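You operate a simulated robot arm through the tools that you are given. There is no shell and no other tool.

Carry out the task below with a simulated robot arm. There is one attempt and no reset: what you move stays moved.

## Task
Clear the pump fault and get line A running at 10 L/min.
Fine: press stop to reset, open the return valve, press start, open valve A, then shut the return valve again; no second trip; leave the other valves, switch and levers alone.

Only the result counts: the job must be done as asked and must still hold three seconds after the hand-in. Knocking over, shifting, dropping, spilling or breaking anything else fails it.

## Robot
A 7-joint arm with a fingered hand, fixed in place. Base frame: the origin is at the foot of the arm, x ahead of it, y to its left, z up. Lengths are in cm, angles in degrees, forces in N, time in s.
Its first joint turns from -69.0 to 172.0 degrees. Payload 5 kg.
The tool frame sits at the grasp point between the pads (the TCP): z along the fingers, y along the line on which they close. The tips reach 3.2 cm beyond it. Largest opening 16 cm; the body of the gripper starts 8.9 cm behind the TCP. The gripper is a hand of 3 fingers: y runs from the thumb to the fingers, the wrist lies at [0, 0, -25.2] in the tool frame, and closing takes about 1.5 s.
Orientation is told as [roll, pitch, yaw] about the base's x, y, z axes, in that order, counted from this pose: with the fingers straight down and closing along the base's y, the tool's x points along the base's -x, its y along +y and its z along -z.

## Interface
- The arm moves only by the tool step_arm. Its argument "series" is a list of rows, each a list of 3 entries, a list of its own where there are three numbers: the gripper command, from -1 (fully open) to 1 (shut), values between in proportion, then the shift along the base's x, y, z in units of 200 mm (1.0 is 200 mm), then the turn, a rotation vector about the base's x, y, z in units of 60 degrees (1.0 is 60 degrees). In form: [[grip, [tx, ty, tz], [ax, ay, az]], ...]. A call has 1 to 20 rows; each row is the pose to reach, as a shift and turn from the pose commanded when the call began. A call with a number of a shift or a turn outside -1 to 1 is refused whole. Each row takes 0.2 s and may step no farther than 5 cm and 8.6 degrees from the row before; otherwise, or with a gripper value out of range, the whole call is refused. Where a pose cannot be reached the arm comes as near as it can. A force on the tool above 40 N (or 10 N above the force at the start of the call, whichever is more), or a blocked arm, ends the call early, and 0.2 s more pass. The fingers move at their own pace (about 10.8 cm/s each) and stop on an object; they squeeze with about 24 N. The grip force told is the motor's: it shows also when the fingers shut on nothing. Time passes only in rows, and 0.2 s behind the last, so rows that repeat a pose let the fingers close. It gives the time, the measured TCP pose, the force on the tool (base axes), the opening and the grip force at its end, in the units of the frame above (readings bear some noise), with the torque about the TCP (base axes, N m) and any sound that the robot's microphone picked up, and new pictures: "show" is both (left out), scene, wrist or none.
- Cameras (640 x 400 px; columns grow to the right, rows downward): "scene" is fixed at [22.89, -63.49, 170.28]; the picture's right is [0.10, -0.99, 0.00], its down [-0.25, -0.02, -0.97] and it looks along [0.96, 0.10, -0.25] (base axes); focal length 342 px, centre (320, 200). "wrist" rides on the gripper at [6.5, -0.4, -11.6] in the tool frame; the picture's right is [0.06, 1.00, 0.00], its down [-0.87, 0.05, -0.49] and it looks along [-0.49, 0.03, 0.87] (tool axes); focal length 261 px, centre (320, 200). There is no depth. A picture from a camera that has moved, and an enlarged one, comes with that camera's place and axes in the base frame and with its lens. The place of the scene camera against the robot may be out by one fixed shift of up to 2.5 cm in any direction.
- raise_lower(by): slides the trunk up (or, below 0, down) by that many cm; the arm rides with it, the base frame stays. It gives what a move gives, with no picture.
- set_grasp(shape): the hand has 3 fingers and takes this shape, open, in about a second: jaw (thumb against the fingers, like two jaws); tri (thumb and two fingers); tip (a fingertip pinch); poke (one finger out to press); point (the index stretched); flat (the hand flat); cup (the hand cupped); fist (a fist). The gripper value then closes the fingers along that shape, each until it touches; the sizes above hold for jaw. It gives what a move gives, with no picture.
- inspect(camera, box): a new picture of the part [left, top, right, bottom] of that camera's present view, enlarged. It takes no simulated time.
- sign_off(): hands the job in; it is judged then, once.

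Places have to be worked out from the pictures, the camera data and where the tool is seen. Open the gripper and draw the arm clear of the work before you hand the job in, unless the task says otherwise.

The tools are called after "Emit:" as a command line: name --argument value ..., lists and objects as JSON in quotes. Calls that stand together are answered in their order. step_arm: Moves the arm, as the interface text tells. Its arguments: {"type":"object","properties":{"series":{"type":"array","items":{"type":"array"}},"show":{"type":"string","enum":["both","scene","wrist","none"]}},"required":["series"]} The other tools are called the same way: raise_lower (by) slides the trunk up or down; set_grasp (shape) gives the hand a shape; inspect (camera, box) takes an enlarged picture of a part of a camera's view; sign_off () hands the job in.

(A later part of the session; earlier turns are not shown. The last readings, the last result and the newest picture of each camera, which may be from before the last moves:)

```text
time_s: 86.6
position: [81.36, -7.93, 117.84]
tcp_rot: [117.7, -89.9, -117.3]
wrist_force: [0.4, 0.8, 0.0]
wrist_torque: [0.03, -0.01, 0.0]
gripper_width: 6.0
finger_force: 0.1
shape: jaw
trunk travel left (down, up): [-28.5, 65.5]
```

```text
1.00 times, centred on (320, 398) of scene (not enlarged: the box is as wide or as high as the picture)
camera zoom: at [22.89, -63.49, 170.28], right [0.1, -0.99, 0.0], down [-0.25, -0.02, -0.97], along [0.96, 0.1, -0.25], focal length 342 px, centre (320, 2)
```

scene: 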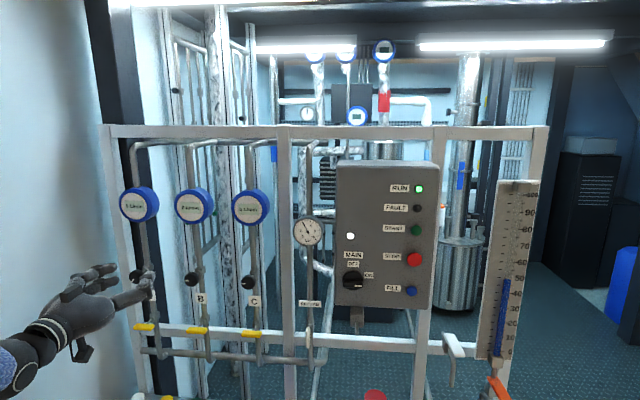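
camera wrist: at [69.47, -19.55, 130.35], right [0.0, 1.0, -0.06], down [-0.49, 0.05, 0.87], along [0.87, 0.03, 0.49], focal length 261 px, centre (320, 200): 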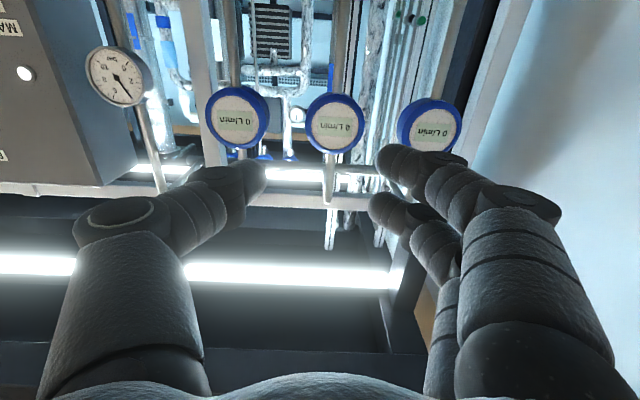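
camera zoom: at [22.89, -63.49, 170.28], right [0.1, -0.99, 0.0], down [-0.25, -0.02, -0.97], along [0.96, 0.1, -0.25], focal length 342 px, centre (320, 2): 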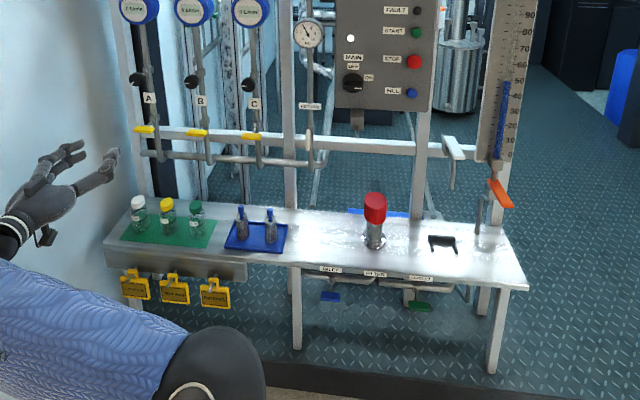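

Now I yaw 56° left while moving forward and down toward the pre-push area, opening the hand.

Emit:
step_arm --series '[[0, [0.05, 0.05, -0.05], [0, 0, 0.117]], [-0.3, [0.1, 0.1, -0.15], [0, 0, 0.233]], [-0.6, [0.15, 0.15, -0.25], [0, 0, 0.35]], [-1, [0.2, 0.2, -0.35], [0, 0, 0.467]], [-1, [0.25, 0.25, -0.45], [0, 0, 0.583]], [-1, [0.3, 0.3, -0.55], [0, 0, 0.7]], [-1, [0.35, 0.35, -0.65], [0, 0, 0.817]], [-1, [0.4, 0.4, -0.75], [0, 0, 0.933]], [-1, [0.4, 0.4, -0.75], [0, 0, 0.933]]]' --show "both"

Emit:
inspect --camera "scene" --box '[0, 395, 640, 400]'

```text
time_s: 88.6
position: [89.49, 0.04, 102.82]
tcp_rot: [120.8, -89.9, -64.4]
wrist_force: [0.1, 0.1, -0.5]
wrist_torque: [0.03, -0.03, 0.01]
gripper_width: 15.97
finger_force: 0.0
shape: jaw
trunk travel left (down, up): [-28.5, 65.5]
camera wrist: at [83.47, -9.73, 96.15], right [-0.83, 0.55, -0.06], down [-0.32, -0.38, 0.87], along [0.46, 0.74, 0.49], focal length 261 px, centre (320, 200)
```

scene: 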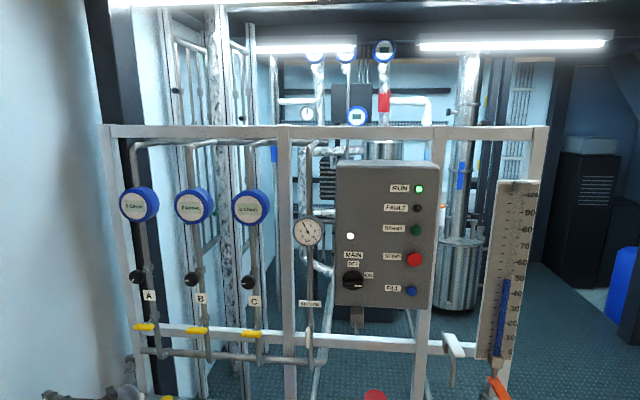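
wrist: 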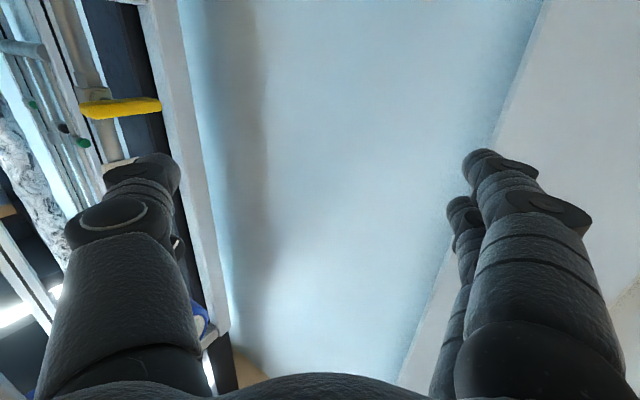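

```text
1.00 times, centred on (320, 398) of scene (not enlarged: the box is as wide or as high as the picture)
camera zoom: at [22.89, -63.49, 170.28], right [0.1, -0.99, 0.0], down [-0.25, -0.02, -0.97], along [0.96, 0.1, -0.25], focal length 342 px, centre (320, 2)
```

zoom: 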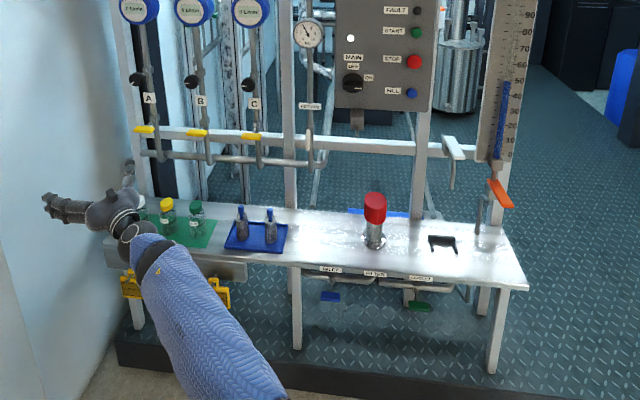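

The approach is clear. I advance the thumb to just beneath the right end of A's bar (tip near (114, -0.3, 98.5)).

Emit:
step_arm --series '[[-1, [0.1, 0.02, -0.1], [0, 0, 0]], [-1, [0.25, 0.04, -0.2], [0, 0, 0]], [-1, [0.4, 0.06, -0.2], [0, 0, 0]], [-1, [0.55, 0.09, -0.2], [0, 0, 0]], [-1, [0.68, 0.12, -0.2], [0, 0, 0]], [-1, [0.77, 0.13, -0.2], [0, 0, 0]], [-1, [0.77, 0.13, -0.2], [0, 0, 0]]]' --show "both"

Emit:
inspect --camera "scene" --box '[100, 270, 220, 370]'

Emit:
inspect --camera "wrist" --box '[60, 60, 260, 220]'

```text
time_s: 90.2
position: [104.89, 2.93, 98.89]
tcp_rot: [121.2, -89.8, -64.8]
wrist_force: [0.3, -0.3, -0.3]
wrist_torque: [-0.01, -0.03, 0.03]
gripper_width: 15.99
finger_force: 0.1
shape: jaw
trunk travel left (down, up): [-28.5, 65.5]
camera wrist: at [98.81, -7.0, 92.29], right [-0.83, 0.55, -0.06], down [-0.32, -0.38, 0.87], along [0.46, 0.74, 0.49], focal length 261 px, centre (320, 200)
```

scene: 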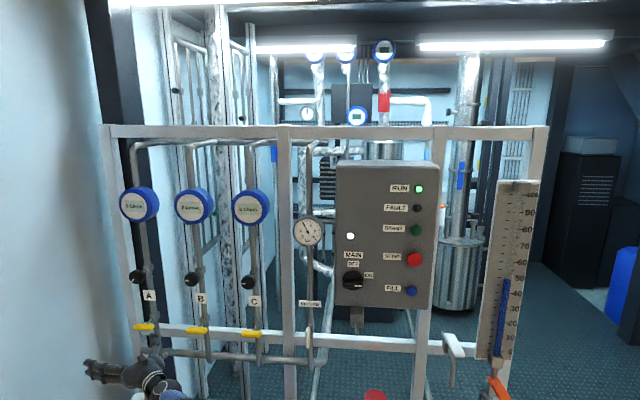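
wrist: 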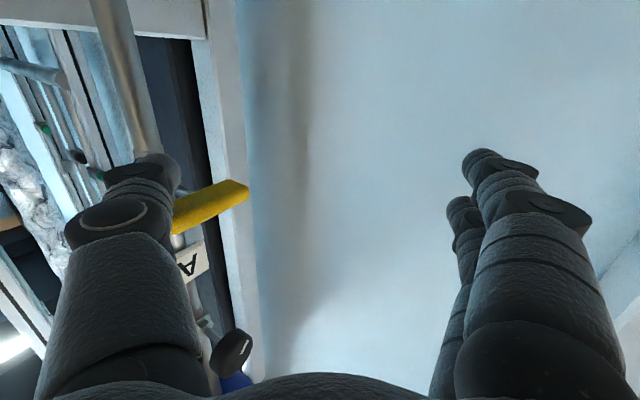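

```text
4.00 times, centred on (160, 320) of scene
camera zoom: at [22.89, -63.49, 170.28], right [0.1, -0.99, 0.0], down [-0.25, -0.02, -0.97], along [0.96, 0.1, -0.25], focal length 1368 px, centre (960, -280)
```

zoom: 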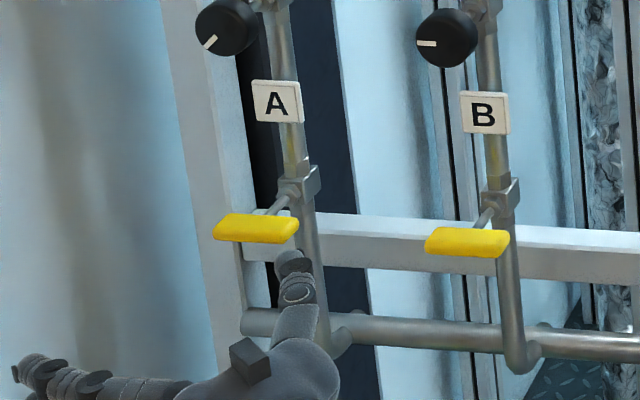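

```text
2.50 times, centred on (160, 140) of wrist
camera zoom: at [98.81, -7.0, 92.29], right [-0.83, 0.55, -0.06], down [-0.32, -0.38, 0.87], along [0.46, 0.74, 0.49], focal length 652 px, centre (720, 350)
```

zoom: 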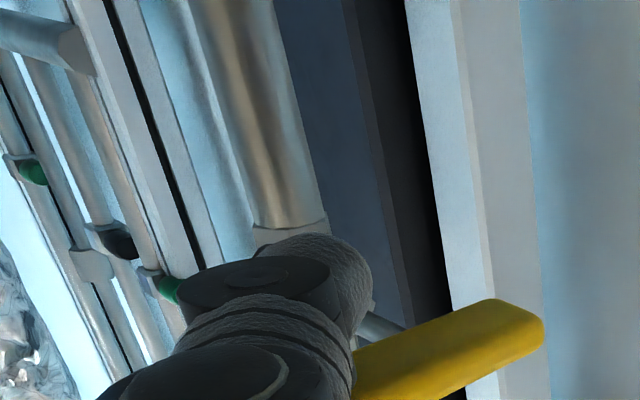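

Fully reached this time: the thumb tip sits under the bar's right end. I push up about 5 cm along the arc the bar end should follow.

Emit:
step_arm --series '[[-1, [0, -0.01, 0.03], [0, 0, 0]], [-1, [0, -0.015, 0.06], [0, 0, 0]], [-1, [0, -0.022, 0.09], [0, 0, 0]], [-1, [0, -0.032, 0.12], [0, 0, 0]], [-1, [0, -0.04, 0.15], [0, 0, 0]], [-1, [0, -0.042, 0.18], [0, 0, 0]], [-1, [0, -0.04, 0.21], [0, 0, 0]], [-1, [0, -0.035, 0.24], [0, 0, 0]]]' --show "both"

Emit:
inspect --camera "scene" --box '[100, 270, 220, 370]'

Emit:
inspect --camera "wrist" --box '[60, 60, 260, 220]'

Emit:
inspect --camera "scene" --box '[110, 170, 330, 260]'

```text
time_s: 92.0
position: [104.95, 1.87, 103.63]
tcp_rot: [124.0, -89.8, -67.6]
wrist_force: [-1.2, -1.1, -0.8]
wrist_torque: [0.06, 0.06, -0.03]
gripper_width: 15.98
finger_force: 0.1
shape: jaw
trunk travel left (down, up): [-28.5, 65.5]
camera wrist: at [98.72, -7.87, 97.02], right [-0.83, 0.55, -0.06], down [-0.32, -0.38, 0.87], along [0.46, 0.74, 0.49], focal length 261 px, centre (320, 200)
```

scene: 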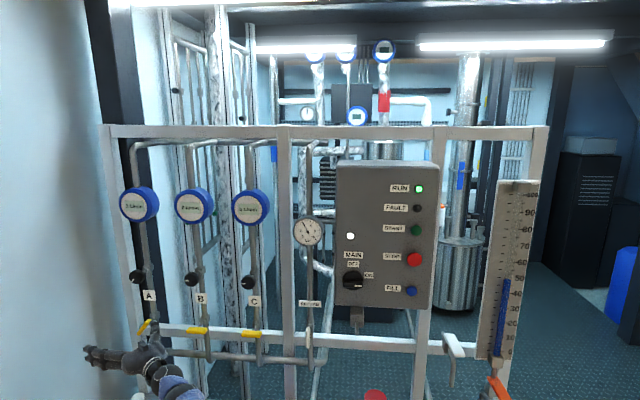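
wrist: 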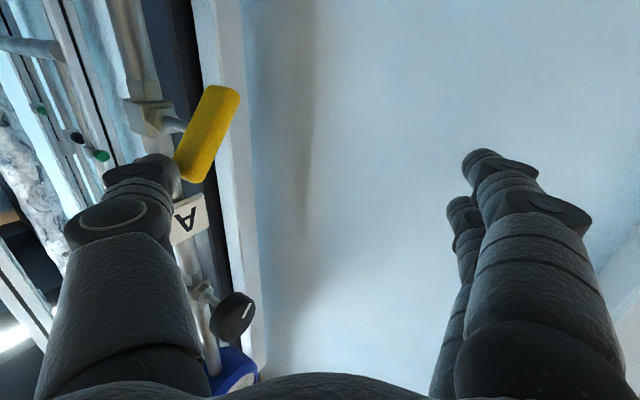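

```text
4.00 times, centred on (160, 320) of scene
camera zoom: at [22.89, -63.49, 170.28], right [0.1, -0.99, 0.0], down [-0.25, -0.02, -0.97], along [0.96, 0.1, -0.25], focal length 1368 px, centre (960, -280)
```

zoom: 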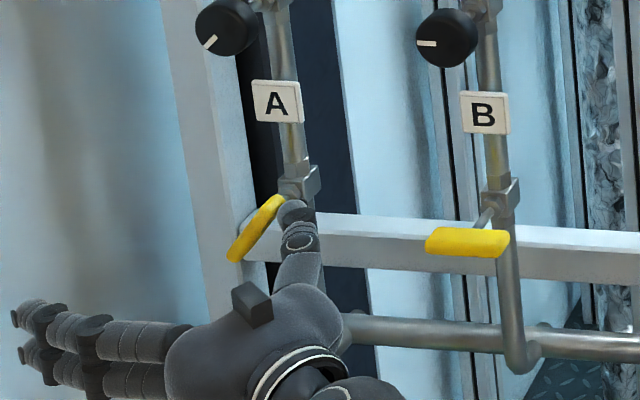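

```text
2.50 times, centred on (160, 140) of wrist
camera zoom: at [98.72, -7.87, 97.02], right [-0.83, 0.55, -0.06], down [-0.32, -0.38, 0.87], along [0.46, 0.74, 0.49], focal length 652 px, centre (720, 350)
```

zoom: 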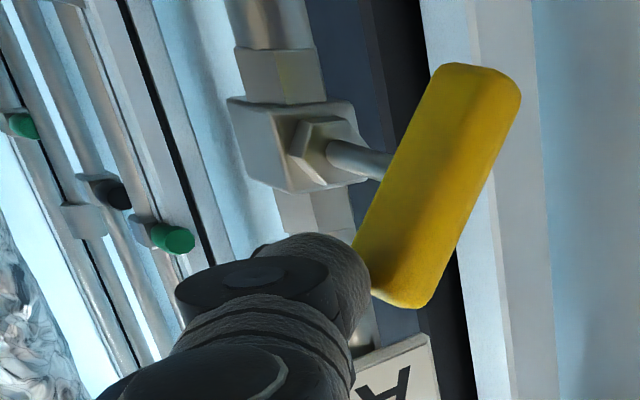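

```text
2.91 times, centred on (220, 215) of scene
camera zoom: at [22.89, -63.49, 170.28], right [0.1, -0.99, 0.0], down [-0.25, -0.02, -0.97], along [0.96, 0.1, -0.25], focal length 995 px, centre (611, 156)
```

zoom: 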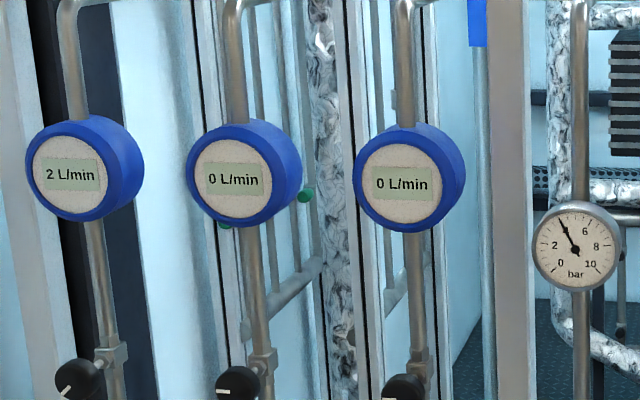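

The bar turned about 50° and line A already shows 2 L/min. I continue up and left along the arc.

Emit:
step_arm --series '[[-1, [0, 0.01, 0.025], [0, 0, 0]], [-1, [0, 0.02, 0.045], [0, 0, 0]], [-1, [0, 0.035, 0.055], [0, 0, 0]], [-1, [0, 0.05, 0.06], [0, 0, 0]], [-1, [0, 0.05, 0.06], [0, 0, 0]]]' --show "both"

Emit:
inspect --camera "scene" --box '[100, 270, 220, 370]'

Emit:
inspect --camera "wrist" --box '[60, 60, 260, 220]'

Emit:
inspect --camera "scene" --box '[110, 170, 330, 260]'

```text
time_s: 93.2
position: [104.92, 2.83, 104.85]
tcp_rot: [125.3, -89.7, -69.0]
wrist_force: [0.3, -0.5, 0.9]
wrist_torque: [-0.01, 0.02, -0.1]
gripper_width: 15.98
finger_force: 0.1
shape: jaw
trunk travel left (down, up): [-28.5, 65.5]
camera wrist: at [98.77, -6.82, 98.2], right [-0.83, 0.55, -0.06], down [-0.32, -0.38, 0.87], along [0.46, 0.74, 0.49], focal length 261 px, centre (320, 200)
```

scene: 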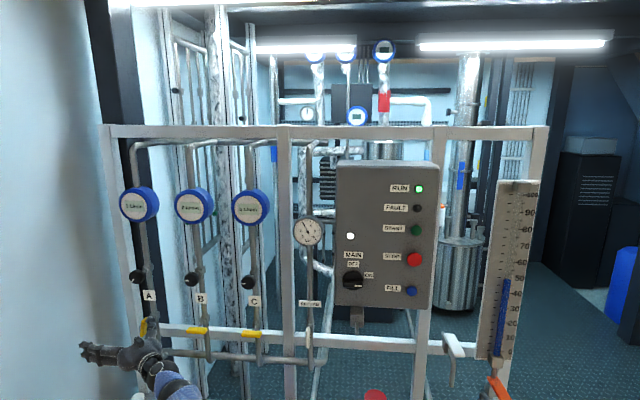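
wrist: 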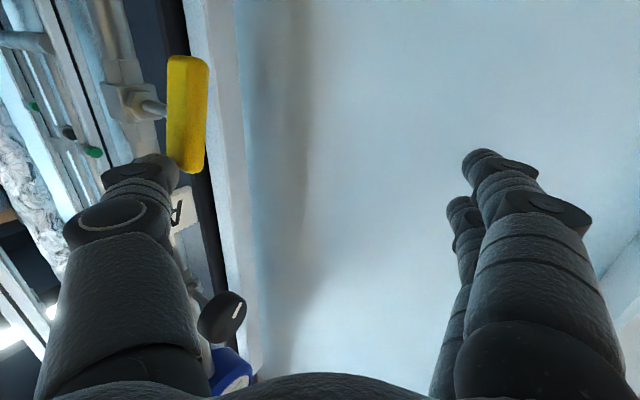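

```text
4.00 times, centred on (160, 320) of scene
camera zoom: at [22.89, -63.49, 170.28], right [0.1, -0.99, 0.0], down [-0.25, -0.02, -0.97], along [0.96, 0.1, -0.25], focal length 1368 px, centre (960, -280)
```

zoom: 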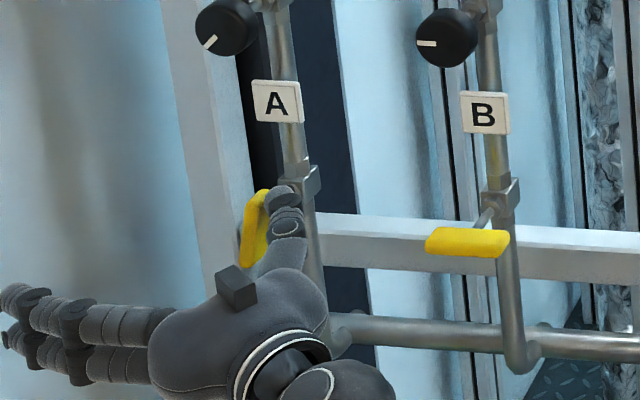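

```text
2.50 times, centred on (160, 140) of wrist
camera zoom: at [98.77, -6.82, 98.2], right [-0.83, 0.55, -0.06], down [-0.32, -0.38, 0.87], along [0.46, 0.74, 0.49], focal length 652 px, centre (720, 350)
```

zoom: 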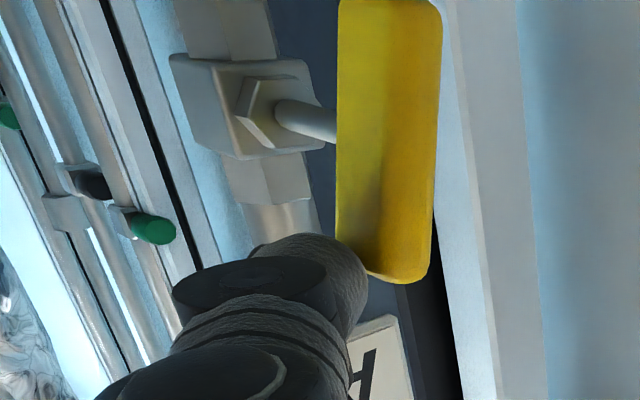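

```text
2.91 times, centred on (220, 215) of scene
camera zoom: at [22.89, -63.49, 170.28], right [0.1, -0.99, 0.0], down [-0.25, -0.02, -0.97], along [0.96, 0.1, -0.25], focal length 995 px, centre (611, 156)
```

zoom: 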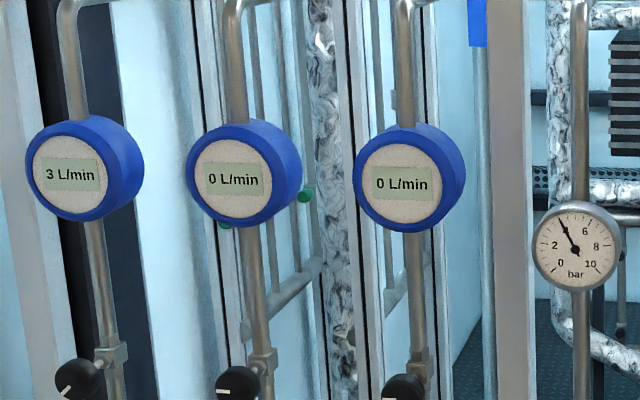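

About 70° open, flow 3 L/min, no limit yet. I push the upper end further left by about 1 cm.

Emit:
step_arm --series '[[-1, [0, 0.015, 0.01], [0, 0, 0]], [-1, [0, 0.03, 0.015], [0, 0, 0]], [-1, [0, 0.045, 0.015], [0, 0, 0]], [-1, [0, 0.055, 0.015], [0, 0, 0]], [-1, [0, 0.055, 0.015], [0, 0, 0]]]' --show "both"

Emit:
inspect --camera "scene" --box '[100, 270, 220, 370]'

Emit:
inspect --camera "wrist" --box '[60, 60, 260, 220]'

Emit:
inspect --camera "scene" --box '[110, 170, 330, 260]'

```text
time_s: 94.4
position: [104.79, 3.99, 105.03]
tcp_rot: [126.8, -89.8, -70.4]
wrist_force: [-2.5, -3.6, -0.4]
wrist_torque: [0.02, -0.01, -0.47]
gripper_width: 15.99
finger_force: 0.0
shape: jaw
trunk travel left (down, up): [-28.5, 65.5]
camera wrist: at [98.76, -5.84, 98.45], right [-0.83, 0.55, -0.06], down [-0.32, -0.38, 0.87], along [0.46, 0.74, 0.49], focal length 261 px, centre (320, 200)
```

scene: 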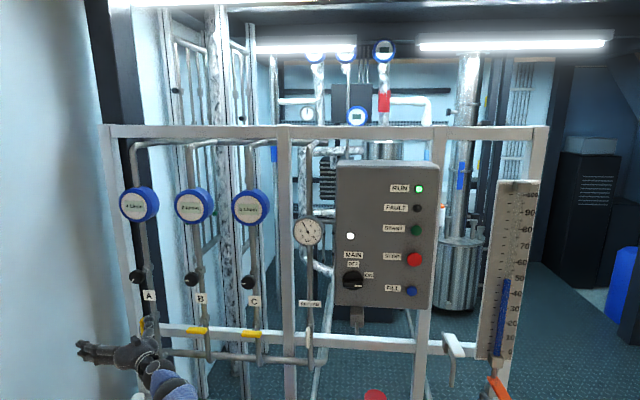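
wrist: 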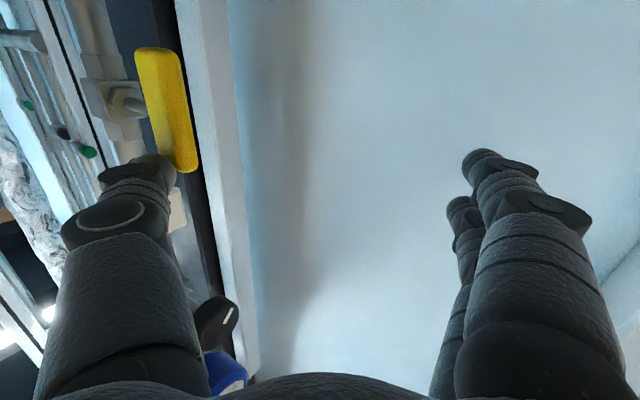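

```text
4.00 times, centred on (160, 320) of scene
camera zoom: at [22.89, -63.49, 170.28], right [0.1, -0.99, 0.0], down [-0.25, -0.02, -0.97], along [0.96, 0.1, -0.25], focal length 1368 px, centre (960, -280)
```

zoom: 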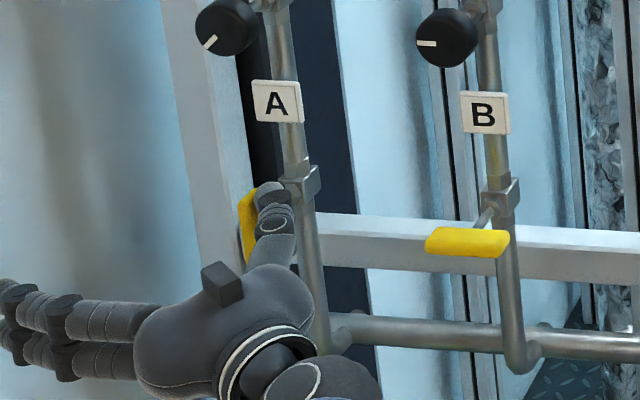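

```text
2.50 times, centred on (160, 140) of wrist
camera zoom: at [98.76, -5.84, 98.45], right [-0.83, 0.55, -0.06], down [-0.32, -0.38, 0.87], along [0.46, 0.74, 0.49], focal length 652 px, centre (720, 350)
```

zoom: 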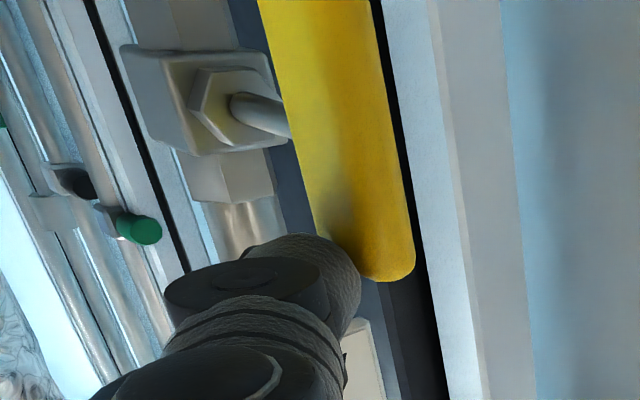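

```text
2.91 times, centred on (220, 215) of scene
camera zoom: at [22.89, -63.49, 170.28], right [0.1, -0.99, 0.0], down [-0.25, -0.02, -0.97], along [0.96, 0.1, -0.25], focal length 995 px, centre (611, 156)
```

zoom: 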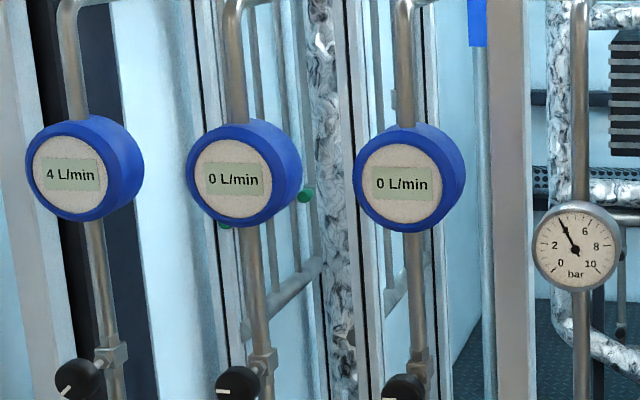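

Flow 4 L/min and the bar is within a few degrees of vertical, with a first small reaction force. I push 0.5 cm more to see if it is at its stop.

Emit:
step_arm --series '[[-1, [0, 0.01, 0], [0, 0, 0]], [-1, [0, 0.02, 0], [0, 0, 0]], [-1, [0, 0.03, 0], [0, 0, 0]], [-1, [0, 0.03, 0], [0, 0, 0]]]' --show "none"

Emit:
inspect --camera "scene" --box '[100, 270, 220, 370]'

Emit:
inspect --camera "wrist" --box '[60, 60, 260, 220]'

Emit:
inspect --camera "scene" --box '[110, 170, 330, 260]'

```text
time_s: 95.4
position: [104.59, 4.42, 105.14]
tcp_rot: [120.9, -89.8, -64.5]
wrist_force: [-3.9, -9.8, -1.1]
wrist_torque: [0.08, 0.19, -1.0]
gripper_width: 15.99
finger_force: 0.1
shape: jaw
trunk travel left (down, up): [-28.5, 65.5]
```

```text
4.00 times, centred on (160, 320) of scene
camera zoom: at [22.89, -63.49, 170.28], right [0.1, -0.99, 0.0], down [-0.25, -0.02, -0.97], along [0.96, 0.1, -0.25], focal length 1368 px, centre (960, -280)
```

zoom: 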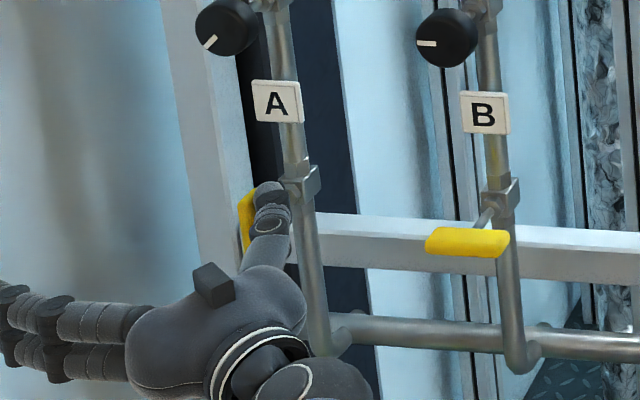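

```text
2.50 times, centred on (160, 140) of wrist
camera zoom: at [98.53, -5.4, 98.49], right [-0.83, 0.55, -0.06], down [-0.32, -0.38, 0.87], along [0.46, 0.74, 0.49], focal length 652 px, centre (720, 350)
```

zoom: 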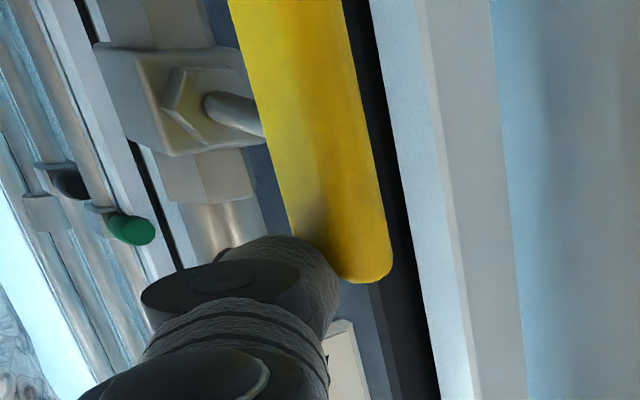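

```text
2.91 times, centred on (220, 215) of scene
camera zoom: at [22.89, -63.49, 170.28], right [0.1, -0.99, 0.0], down [-0.25, -0.02, -0.97], along [0.96, 0.1, -0.25], focal length 995 px, centre (611, 156)
```

zoom: 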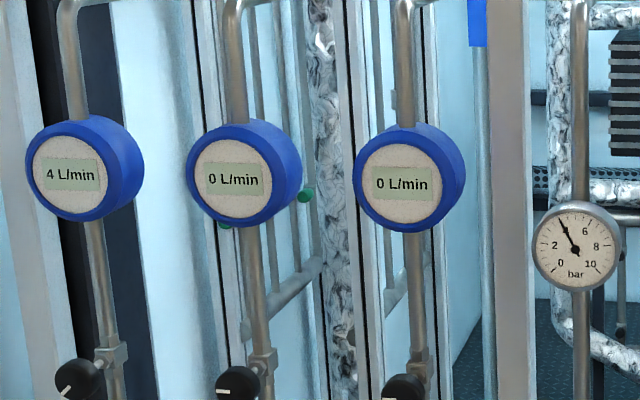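

Force builds with no further motion: lever A is at its open stop (vertical). I relieve the push to the right, then back the thumb out.

Emit:
step_arm --series '[[-1, [0, -0.05, 0], [0, 0, 0]], [-1, [0, -0.1, 0], [0, 0, 0]], [-1, [-0.15, -0.12, 0], [0, 0, 0]], [-1, [-0.35, -0.15, 0], [0, 0, 0]], [-1, [-0.55, -0.2, 0.02], [0, 0, 0]], [-1, [-0.75, -0.25, 0.05], [0, 0, 0]], [-1, [-0.95, -0.3, 0.08], [0, 0, 0]]]' --show "both"

Emit:
inspect --camera "scene" --box '[100, 170, 340, 370]'

```text
time_s: 97.0
position: [85.83, -1.28, 106.4]
tcp_rot: [130.8, -89.9, -74.5]
wrist_force: [0.5, -0.5, 0.8]
wrist_torque: [-0.01, 0.0, 0.0]
gripper_width: 16.0
finger_force: 0.1
shape: jaw
trunk travel left (down, up): [-28.5, 65.5]
camera wrist: at [79.64, -11.11, 99.74], right [-0.83, 0.55, -0.06], down [-0.32, -0.38, 0.87], along [0.46, 0.74, 0.49], focal length 261 px, centre (320, 200)
```

scene: 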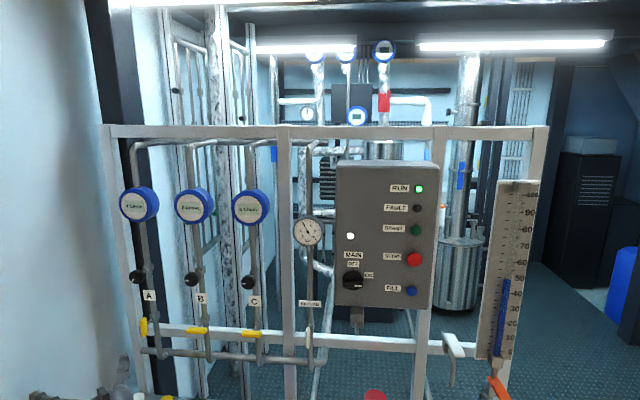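
wrist: 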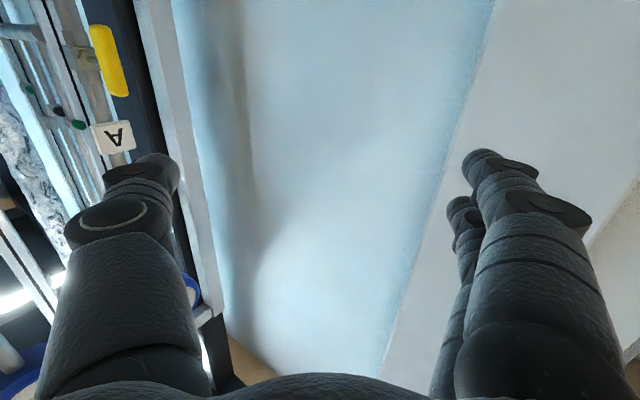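

```text
2.00 times, centred on (220, 270) of scene
camera zoom: at [22.89, -63.49, 170.28], right [0.1, -0.99, 0.0], down [-0.25, -0.02, -0.97], along [0.96, 0.1, -0.25], focal length 684 px, centre (520, 60)
```

zoom: 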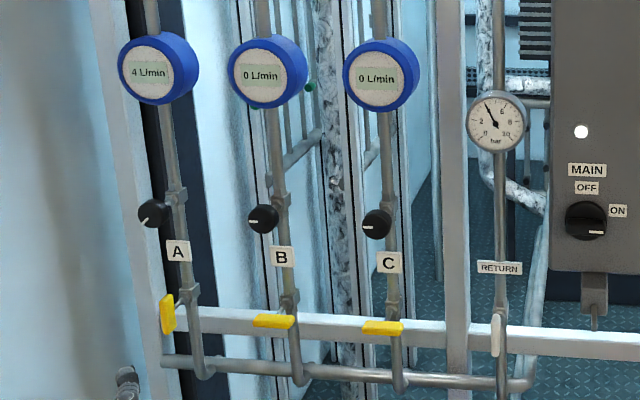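

Lever A now stands vertical like RETURN, 4 L/min flowing. I yaw back to straight ahead while moving right, toward RETURN.

Emit:
step_arm --series '[[-1, [0.03, -0.12, 0.03], [0, 0, -0.12]], [-0.8, [0.06, -0.24, 0.06], [0, 0, -0.24]], [-0.6, [0.1, -0.36, 0.1], [0, 0, -0.36]], [-0.4, [0.14, -0.48, 0.14], [0, 0, -0.48]], [-0.2, [0.18, -0.6, 0.18], [0, 0, -0.6]], [0, [0.22, -0.72, 0.2], [0, 0, -0.72]], [0.125, [0.26, -0.84, 0.22], [0, 0, -0.83]], [0.125, [0.3, -0.98, 0.22], [0, 0, -0.94]]]' --show "none"

```text
time_s: 98.8
position: [91.96, -20.92, 111.1]
tcp_rot: [124.2, -89.7, -124.2]
wrist_force: [-0.1, 0.5, -0.3]
wrist_torque: [0.0, 0.0, 0.02]
gripper_width: 7.04
finger_force: 0.0
shape: jaw
trunk travel left (down, up): [-28.5, 65.5]
```

I continue right toward RETURN's line.

Emit:
step_arm --series '[[0.125, [0, -0.2, 0], [0, 0, 0]], [0.125, [0, -0.4, 0], [0, 0, 0]], [0.125, [0, -0.6, 0], [0, 0, 0]], [0.125, [0, -0.8, 0], [0, 0, 0]], [0.125, [0, -1.0, 0], [0, 0, 0]]]' --show "none"

```text
time_s: 100.0
position: [91.99, -40.73, 111.03]
tcp_rot: [122.6, -89.8, -122.5]
wrist_force: [0.0, -0.1, -0.5]
wrist_torque: [0.0, 0.04, 0.0]
gripper_width: 7.02
finger_force: 0.0
shape: jaw
trunk travel left (down, up): [-28.5, 65.5]
```

Good; I raise the trunk to the height that worked before for RETURN.

Emit:
raise_lower --by 20

```text
time_s: 102.2
position: [91.88, -40.86, 131.09]
tcp_rot: [111.2, -89.7, -111.3]
wrist_force: [1.1, 0.1, -0.6]
wrist_torque: [-0.06, -0.01, 0.04]
gripper_width: 7.04
finger_force: 0.0
shape: jaw
trunk travel left (down, up): [-48.5, 45.5]
```

Now down toward RETURN's height in front of it.

Emit:
step_arm --series '[[0.125, [0.02, -0.1, -0.15], [0, 0, 0]], [0.125, [0.04, -0.2, -0.3], [0, 0, 0]], [0.125, [0.06, -0.3, -0.45], [0, 0, 0]], [0.125, [0.08, -0.4, -0.6], [0, 0, 0]], [0.125, [0.1, -0.5, -0.75], [0, 0, 0]], [0.125, [0.12, -0.56, -0.95], [0, 0, 0]]]' --show "none"

```text
time_s: 103.6
position: [94.49, -52.01, 111.9]
tcp_rot: [101.0, -89.8, -101.0]
wrist_force: [0.9, 0.9, -0.8]
wrist_torque: [0.02, -0.01, 0.01]
gripper_width: 7.03
finger_force: 0.1
shape: jaw
trunk travel left (down, up): [-48.5, 45.5]
```

Emit:
step_arm --series '[[0.125, [0.05, 0, -0.2], [0, 0, 0]], [0.125, [0.1, 0, -0.4], [0, 0, 0]], [0.125, [0.2, 0, -0.515], [0, 0, 0]], [0.125, [0.35, 0, -0.515], [0, 0, 0]], [0.125, [0.45, 0, -0.515], [0, 0, 0]], [0.125, [0.45, 0, -0.515], [0, 0, 0]]]' --show "both"

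Emit:
inspect --camera "scene" --box '[250, 280, 370, 400]'

Emit:
inspect --camera "wrist" --box '[200, 40, 440, 240]'

```text
time_s: 105.0
position: [103.34, -52.04, 101.84]
tcp_rot: [115.2, -89.8, -115.2]
wrist_force: [0.2, 0.6, 0.4]
wrist_torque: [0.0, 0.04, -0.02]
gripper_width: 7.03
finger_force: 0.1
shape: jaw
trunk travel left (down, up): [-48.5, 45.5]
camera wrist: at [91.85, -52.47, 95.19], right [0.0, 1.0, -0.06], down [-0.49, 0.05, 0.87], along [0.87, 0.03, 0.49], focal length 261 px, centre (320, 200)
```

scene: 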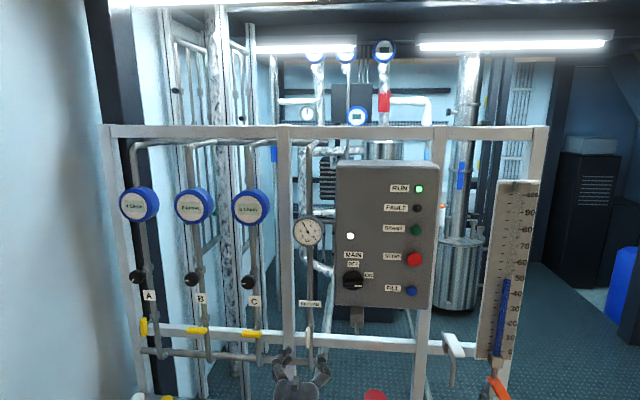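
wrist: 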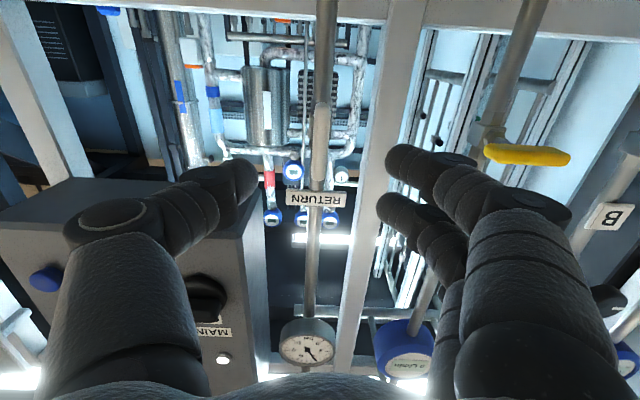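

```text
3.33 times, centred on (310, 340) of scene
camera zoom: at [22.89, -63.49, 170.28], right [0.1, -0.99, 0.0], down [-0.25, -0.02, -0.97], along [0.96, 0.1, -0.25], focal length 1140 px, centre (353, -267)
```

zoom: 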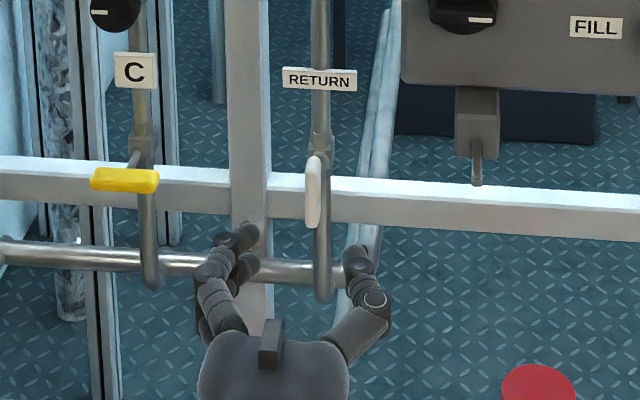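

```text
2.00 times, centred on (320, 140) of wrist
camera zoom: at [91.85, -52.47, 95.19], right [0.0, 1.0, -0.06], down [-0.49, 0.05, 0.87], along [0.87, 0.03, 0.49], focal length 521 px, centre (320, 320)
```

zoom: 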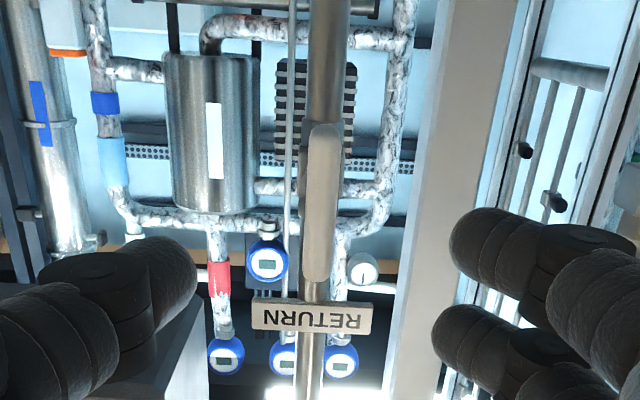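

RETURN's bar is vertical at (112.9, -52.05, 101.6), centred between thumb and fingers. I advance and grip it.

Emit:
step_arm --series '[[0.125, [0.12, 0, -0.01], [0, 0, 0]], [0.125, [0.24, 0, -0.01], [0, 0, 0]], [0.125, [0.34, 0, -0.01], [0, 0, 0]], [0.125, [0.43, 0, -0.01], [0, 0, 0]], [0.125, [0.43, 0, -0.01], [0, 0, 0]], [0.4, [0.43, 0, -0.01], [0, 0, 0]], [0.6, [0.43, 0, -0.01], [0, 0, 0]], [0.8, [0.43, 0, -0.01], [0, 0, 0]], [1, [0.43, 0, -0.01], [0, 0, 0]], [1, [0.43, 0, -0.01], [0, 0, 0]], [1, [0.43, 0, -0.01], [0, 0, 0]], [1, [0.43, 0, -0.01], [0, 0, 0]]]' --show "wrist"

```text
time_s: 107.6
position: [111.94, -51.95, 101.48]
tcp_rot: [111.7, -89.8, -111.7]
wrist_force: [3.7, 0.4, -0.4]
wrist_torque: [0.01, -0.03, 0.05]
gripper_width: 0.8
finger_force: 24.3
shape: jaw
trunk travel left (down, up): [-48.5, 45.5]
camera wrist: at [100.42, -52.45, 94.87], right [0.0, 1.0, -0.06], down [-0.49, 0.05, 0.87], along [0.87, 0.03, 0.49], focal length 261 px, centre (320, 200)
```

wrist: 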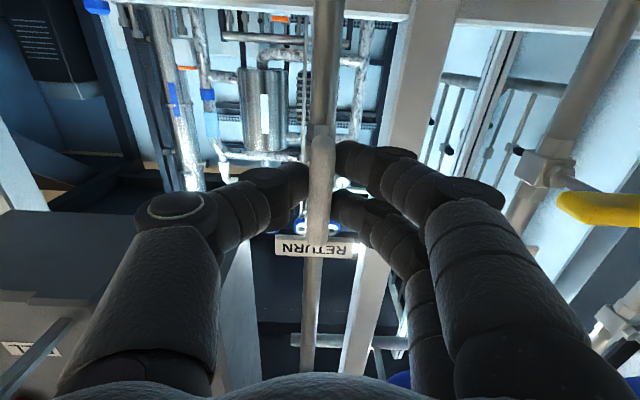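

Gripped. I turn it back clockwise 45° first and check pressure and flow.

Emit:
step_arm --series '[[1, [0, 0, 0], [0.125, 0, 0]], [1, [0, 0, 0], [0.25, 0, 0]], [1, [0, 0, 0], [0.375, 0, 0]], [1, [0, 0, 0], [0.5, 0, 0]], [1, [0, 0, 0], [0.625, 0, 0]], [1, [0, 0, 0], [0.75, 0, 0]], [1, [0, 0, 0], [0.75, 0, 0]]]' --show "wrist"

Emit:
inspect --camera "scene" --box '[110, 170, 430, 310]'

```text
time_s: 109.2
position: [112.21, -51.78, 101.5]
tcp_rot: [90.1, -44.8, -90.0]
wrist_force: [3.9, 14.1, 1.0]
wrist_torque: [-0.09, -0.11, 0.34]
gripper_width: 0.72
finger_force: 24.5
shape: jaw
trunk travel left (down, up): [-48.5, 45.5]
camera wrist: at [100.4, -47.48, 96.56], right [0.0, 0.75, 0.66], down [-0.49, -0.58, 0.65], along [0.87, -0.33, 0.37], focal length 261 px, centre (320, 200)
```

wrist: 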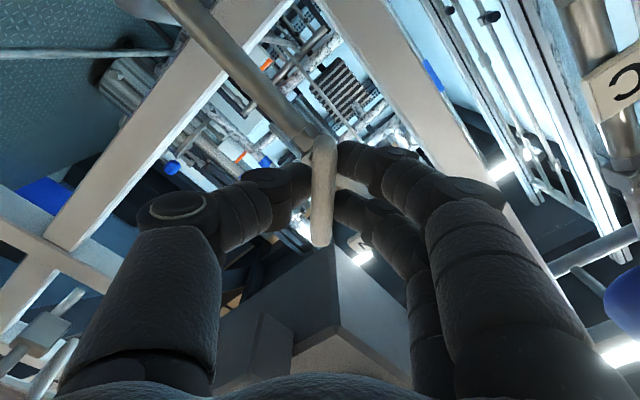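

```text
2.00 times, centred on (270, 240) of scene
camera zoom: at [22.89, -63.49, 170.28], right [0.1, -0.99, 0.0], down [-0.25, -0.02, -0.97], along [0.96, 0.1, -0.25], focal length 684 px, centre (420, 120)
```

zoom: 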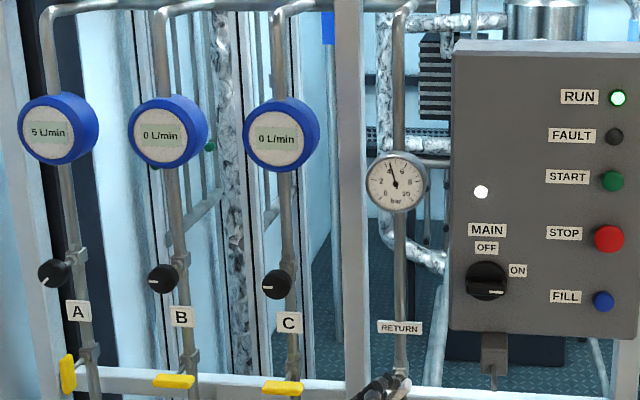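

Flow 5 L/min, pressure ~4.5 bar, RUN on. I continue with another 30°, easing slightly to +y.

Emit:
step_arm --series '[[1, [0, 0.01, 0], [0, 0, 0]], [1, [0, 0.015, 0.005], [0.125, 0, 0]], [1, [0, 0.015, 0.01], [0.25, 0, 0]], [1, [0, 0.015, 0.01], [0.375, 0, 0]], [1, [0, 0.015, 0.01], [0.5, 0, 0]], [1, [0, 0.015, 0.01], [0.5, 0, 0]]]' --show "wrist"

Emit:
inspect --camera "scene" --box '[110, 170, 430, 310]'

```text
time_s: 110.6
position: [112.03, -51.67, 101.63]
tcp_rot: [90.1, -14.8, -90.1]
wrist_force: [6.3, 10.5, 2.1]
wrist_torque: [-0.03, -0.1, 0.22]
gripper_width: 0.72
finger_force: 24.5
shape: jaw
trunk travel left (down, up): [-48.5, 45.5]
camera wrist: at [100.4, -45.39, 99.58], right [0.0, 0.32, 0.95], down [-0.49, -0.83, 0.27], along [0.87, -0.47, 0.16], focal length 261 px, centre (320, 200)
```

wrist: 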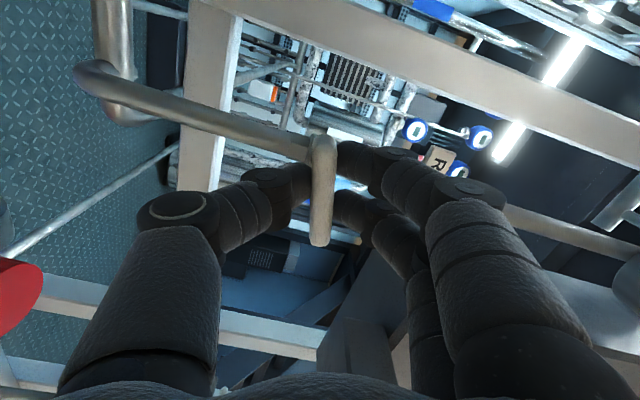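

```text
2.00 times, centred on (270, 240) of scene
camera zoom: at [22.89, -63.49, 170.28], right [0.1, -0.99, 0.0], down [-0.25, -0.02, -0.97], along [0.96, 0.1, -0.25], focal length 684 px, centre (420, 120)
```

zoom: 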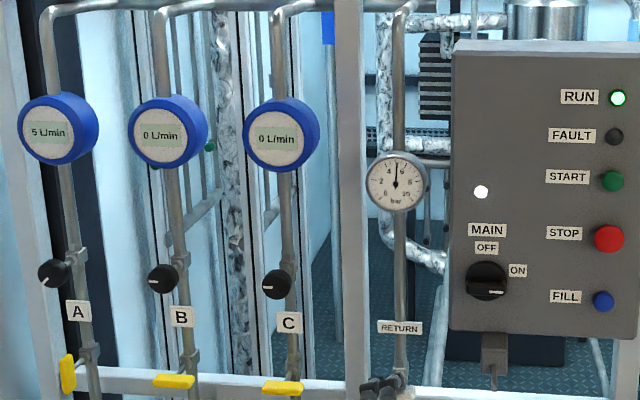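

Flow reads 5 L/min at ~5 bar with the return 15° from shut. Before the last bit I wait a moment to see whether the readings are still settling.

Emit:
step_arm --series '[[1, [0, 0.005, 0], [0, 0, 0]], [1, [0, 0.005, 0], [0, 0, 0]], [1, [0, 0.005, 0], [0, 0, 0]], [1, [0, 0.005, 0], [0, 0, 0]], [1, [0, 0.005, 0], [0, 0, 0]]]' --show "none"

Emit:
inspect --camera "scene" --box '[270, 200, 350, 260]'

Emit:
inspect --camera "scene" --box '[110, 180, 180, 310]'

```text
time_s: 111.8
position: [112.05, -51.71, 101.73]
tcp_rot: [90.1, -15.0, -90.1]
wrist_force: [8.8, 3.6, 5.2]
wrist_torque: [-0.06, -0.14, 0.11]
gripper_width: 0.75
finger_force: 24.3
shape: jaw
trunk travel left (down, up): [-48.5, 45.5]
```

```text
6.67 times, centred on (310, 230) of scene
camera zoom: at [22.89, -63.49, 170.28], right [0.1, -0.99, 0.0], down [-0.25, -0.02, -0.97], along [0.96, 0.1, -0.25], focal length 2280 px, centre (387, 0)
```

zoom: 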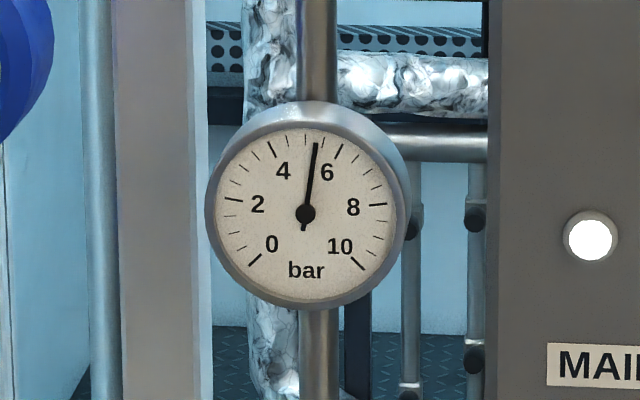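

```text
3.08 times, centred on (145, 245) of scene
camera zoom: at [22.89, -63.49, 170.28], right [0.1, -0.99, 0.0], down [-0.25, -0.02, -0.97], along [0.96, 0.1, -0.25], focal length 1052 px, centre (858, 62)
```

zoom: 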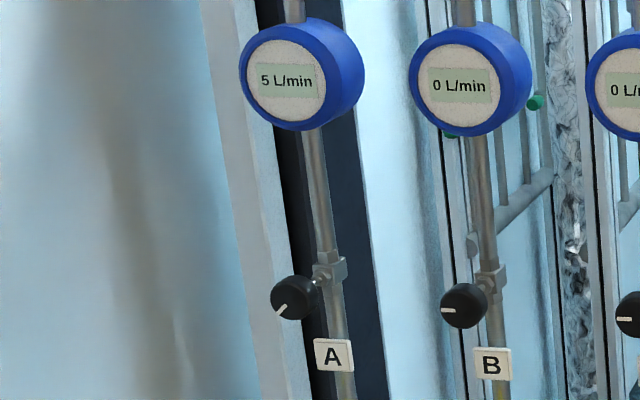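

Readings are steady (5 L/min, 5.2 bar), lever A fully open, so shutting the return the rest of the way is safe per the procedure. I turn the final 15°.

Emit:
step_arm --series '[[1, [0, 0, 0.005], [0.08, 0, 0]], [1, [0, 0, 0.01], [0.16, 0, 0]], [1, [0, 0, 0.015], [0.25, 0, 0]], [1, [0, 0, 0.015], [0.25, 0, 0]], [1, [0, 0, 0.015], [0.25, 0, 0]]]' --show "wrist"

Emit:
inspect --camera "scene" --box '[270, 200, 350, 260]'

Emit:
inspect --camera "scene" --box '[110, 170, 430, 310]'

```text
time_s: 113.0
position: [111.98, -51.58, 101.94]
tcp_rot: [89.8, 0.2, -90.0]
wrist_force: [1.1, 8.9, -2.6]
wrist_torque: [0.01, 0.03, 0.21]
gripper_width: 0.7
finger_force: 23.9
shape: jaw
trunk travel left (down, up): [-48.5, 45.5]
camera wrist: at [100.41, -45.02, 101.5], right [0.0, 0.06, 1.0], down [-0.49, -0.87, 0.05], along [0.87, -0.49, 0.03], focal length 261 px, centre (320, 200)
```

wrist: 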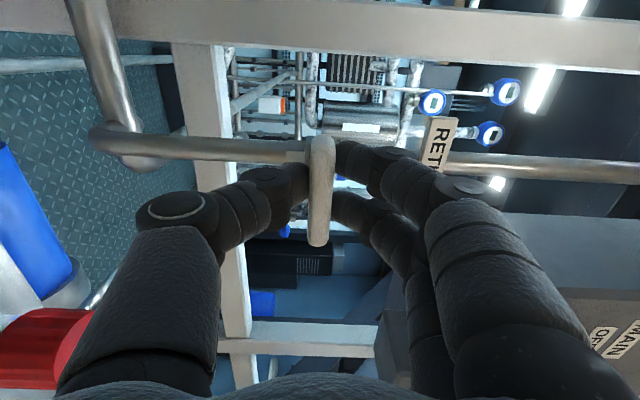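

```text
6.67 times, centred on (310, 230) of scene
camera zoom: at [22.89, -63.49, 170.28], right [0.1, -0.99, 0.0], down [-0.25, -0.02, -0.97], along [0.96, 0.1, -0.25], focal length 2280 px, centre (387, 0)
```

zoom: 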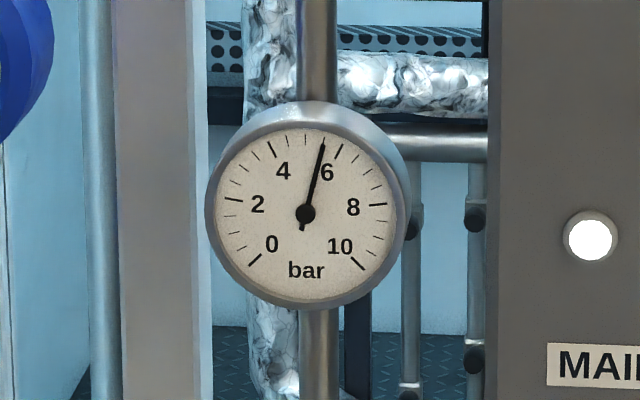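

```text
2.00 times, centred on (270, 240) of scene
camera zoom: at [22.89, -63.49, 170.28], right [0.1, -0.99, 0.0], down [-0.25, -0.02, -0.97], along [0.96, 0.1, -0.25], focal length 684 px, centre (420, 120)
```

zoom: 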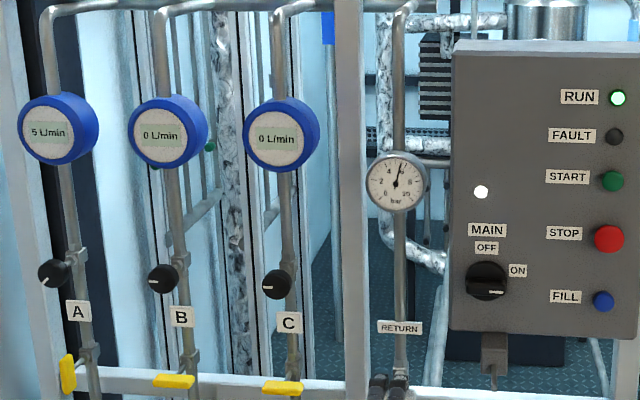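

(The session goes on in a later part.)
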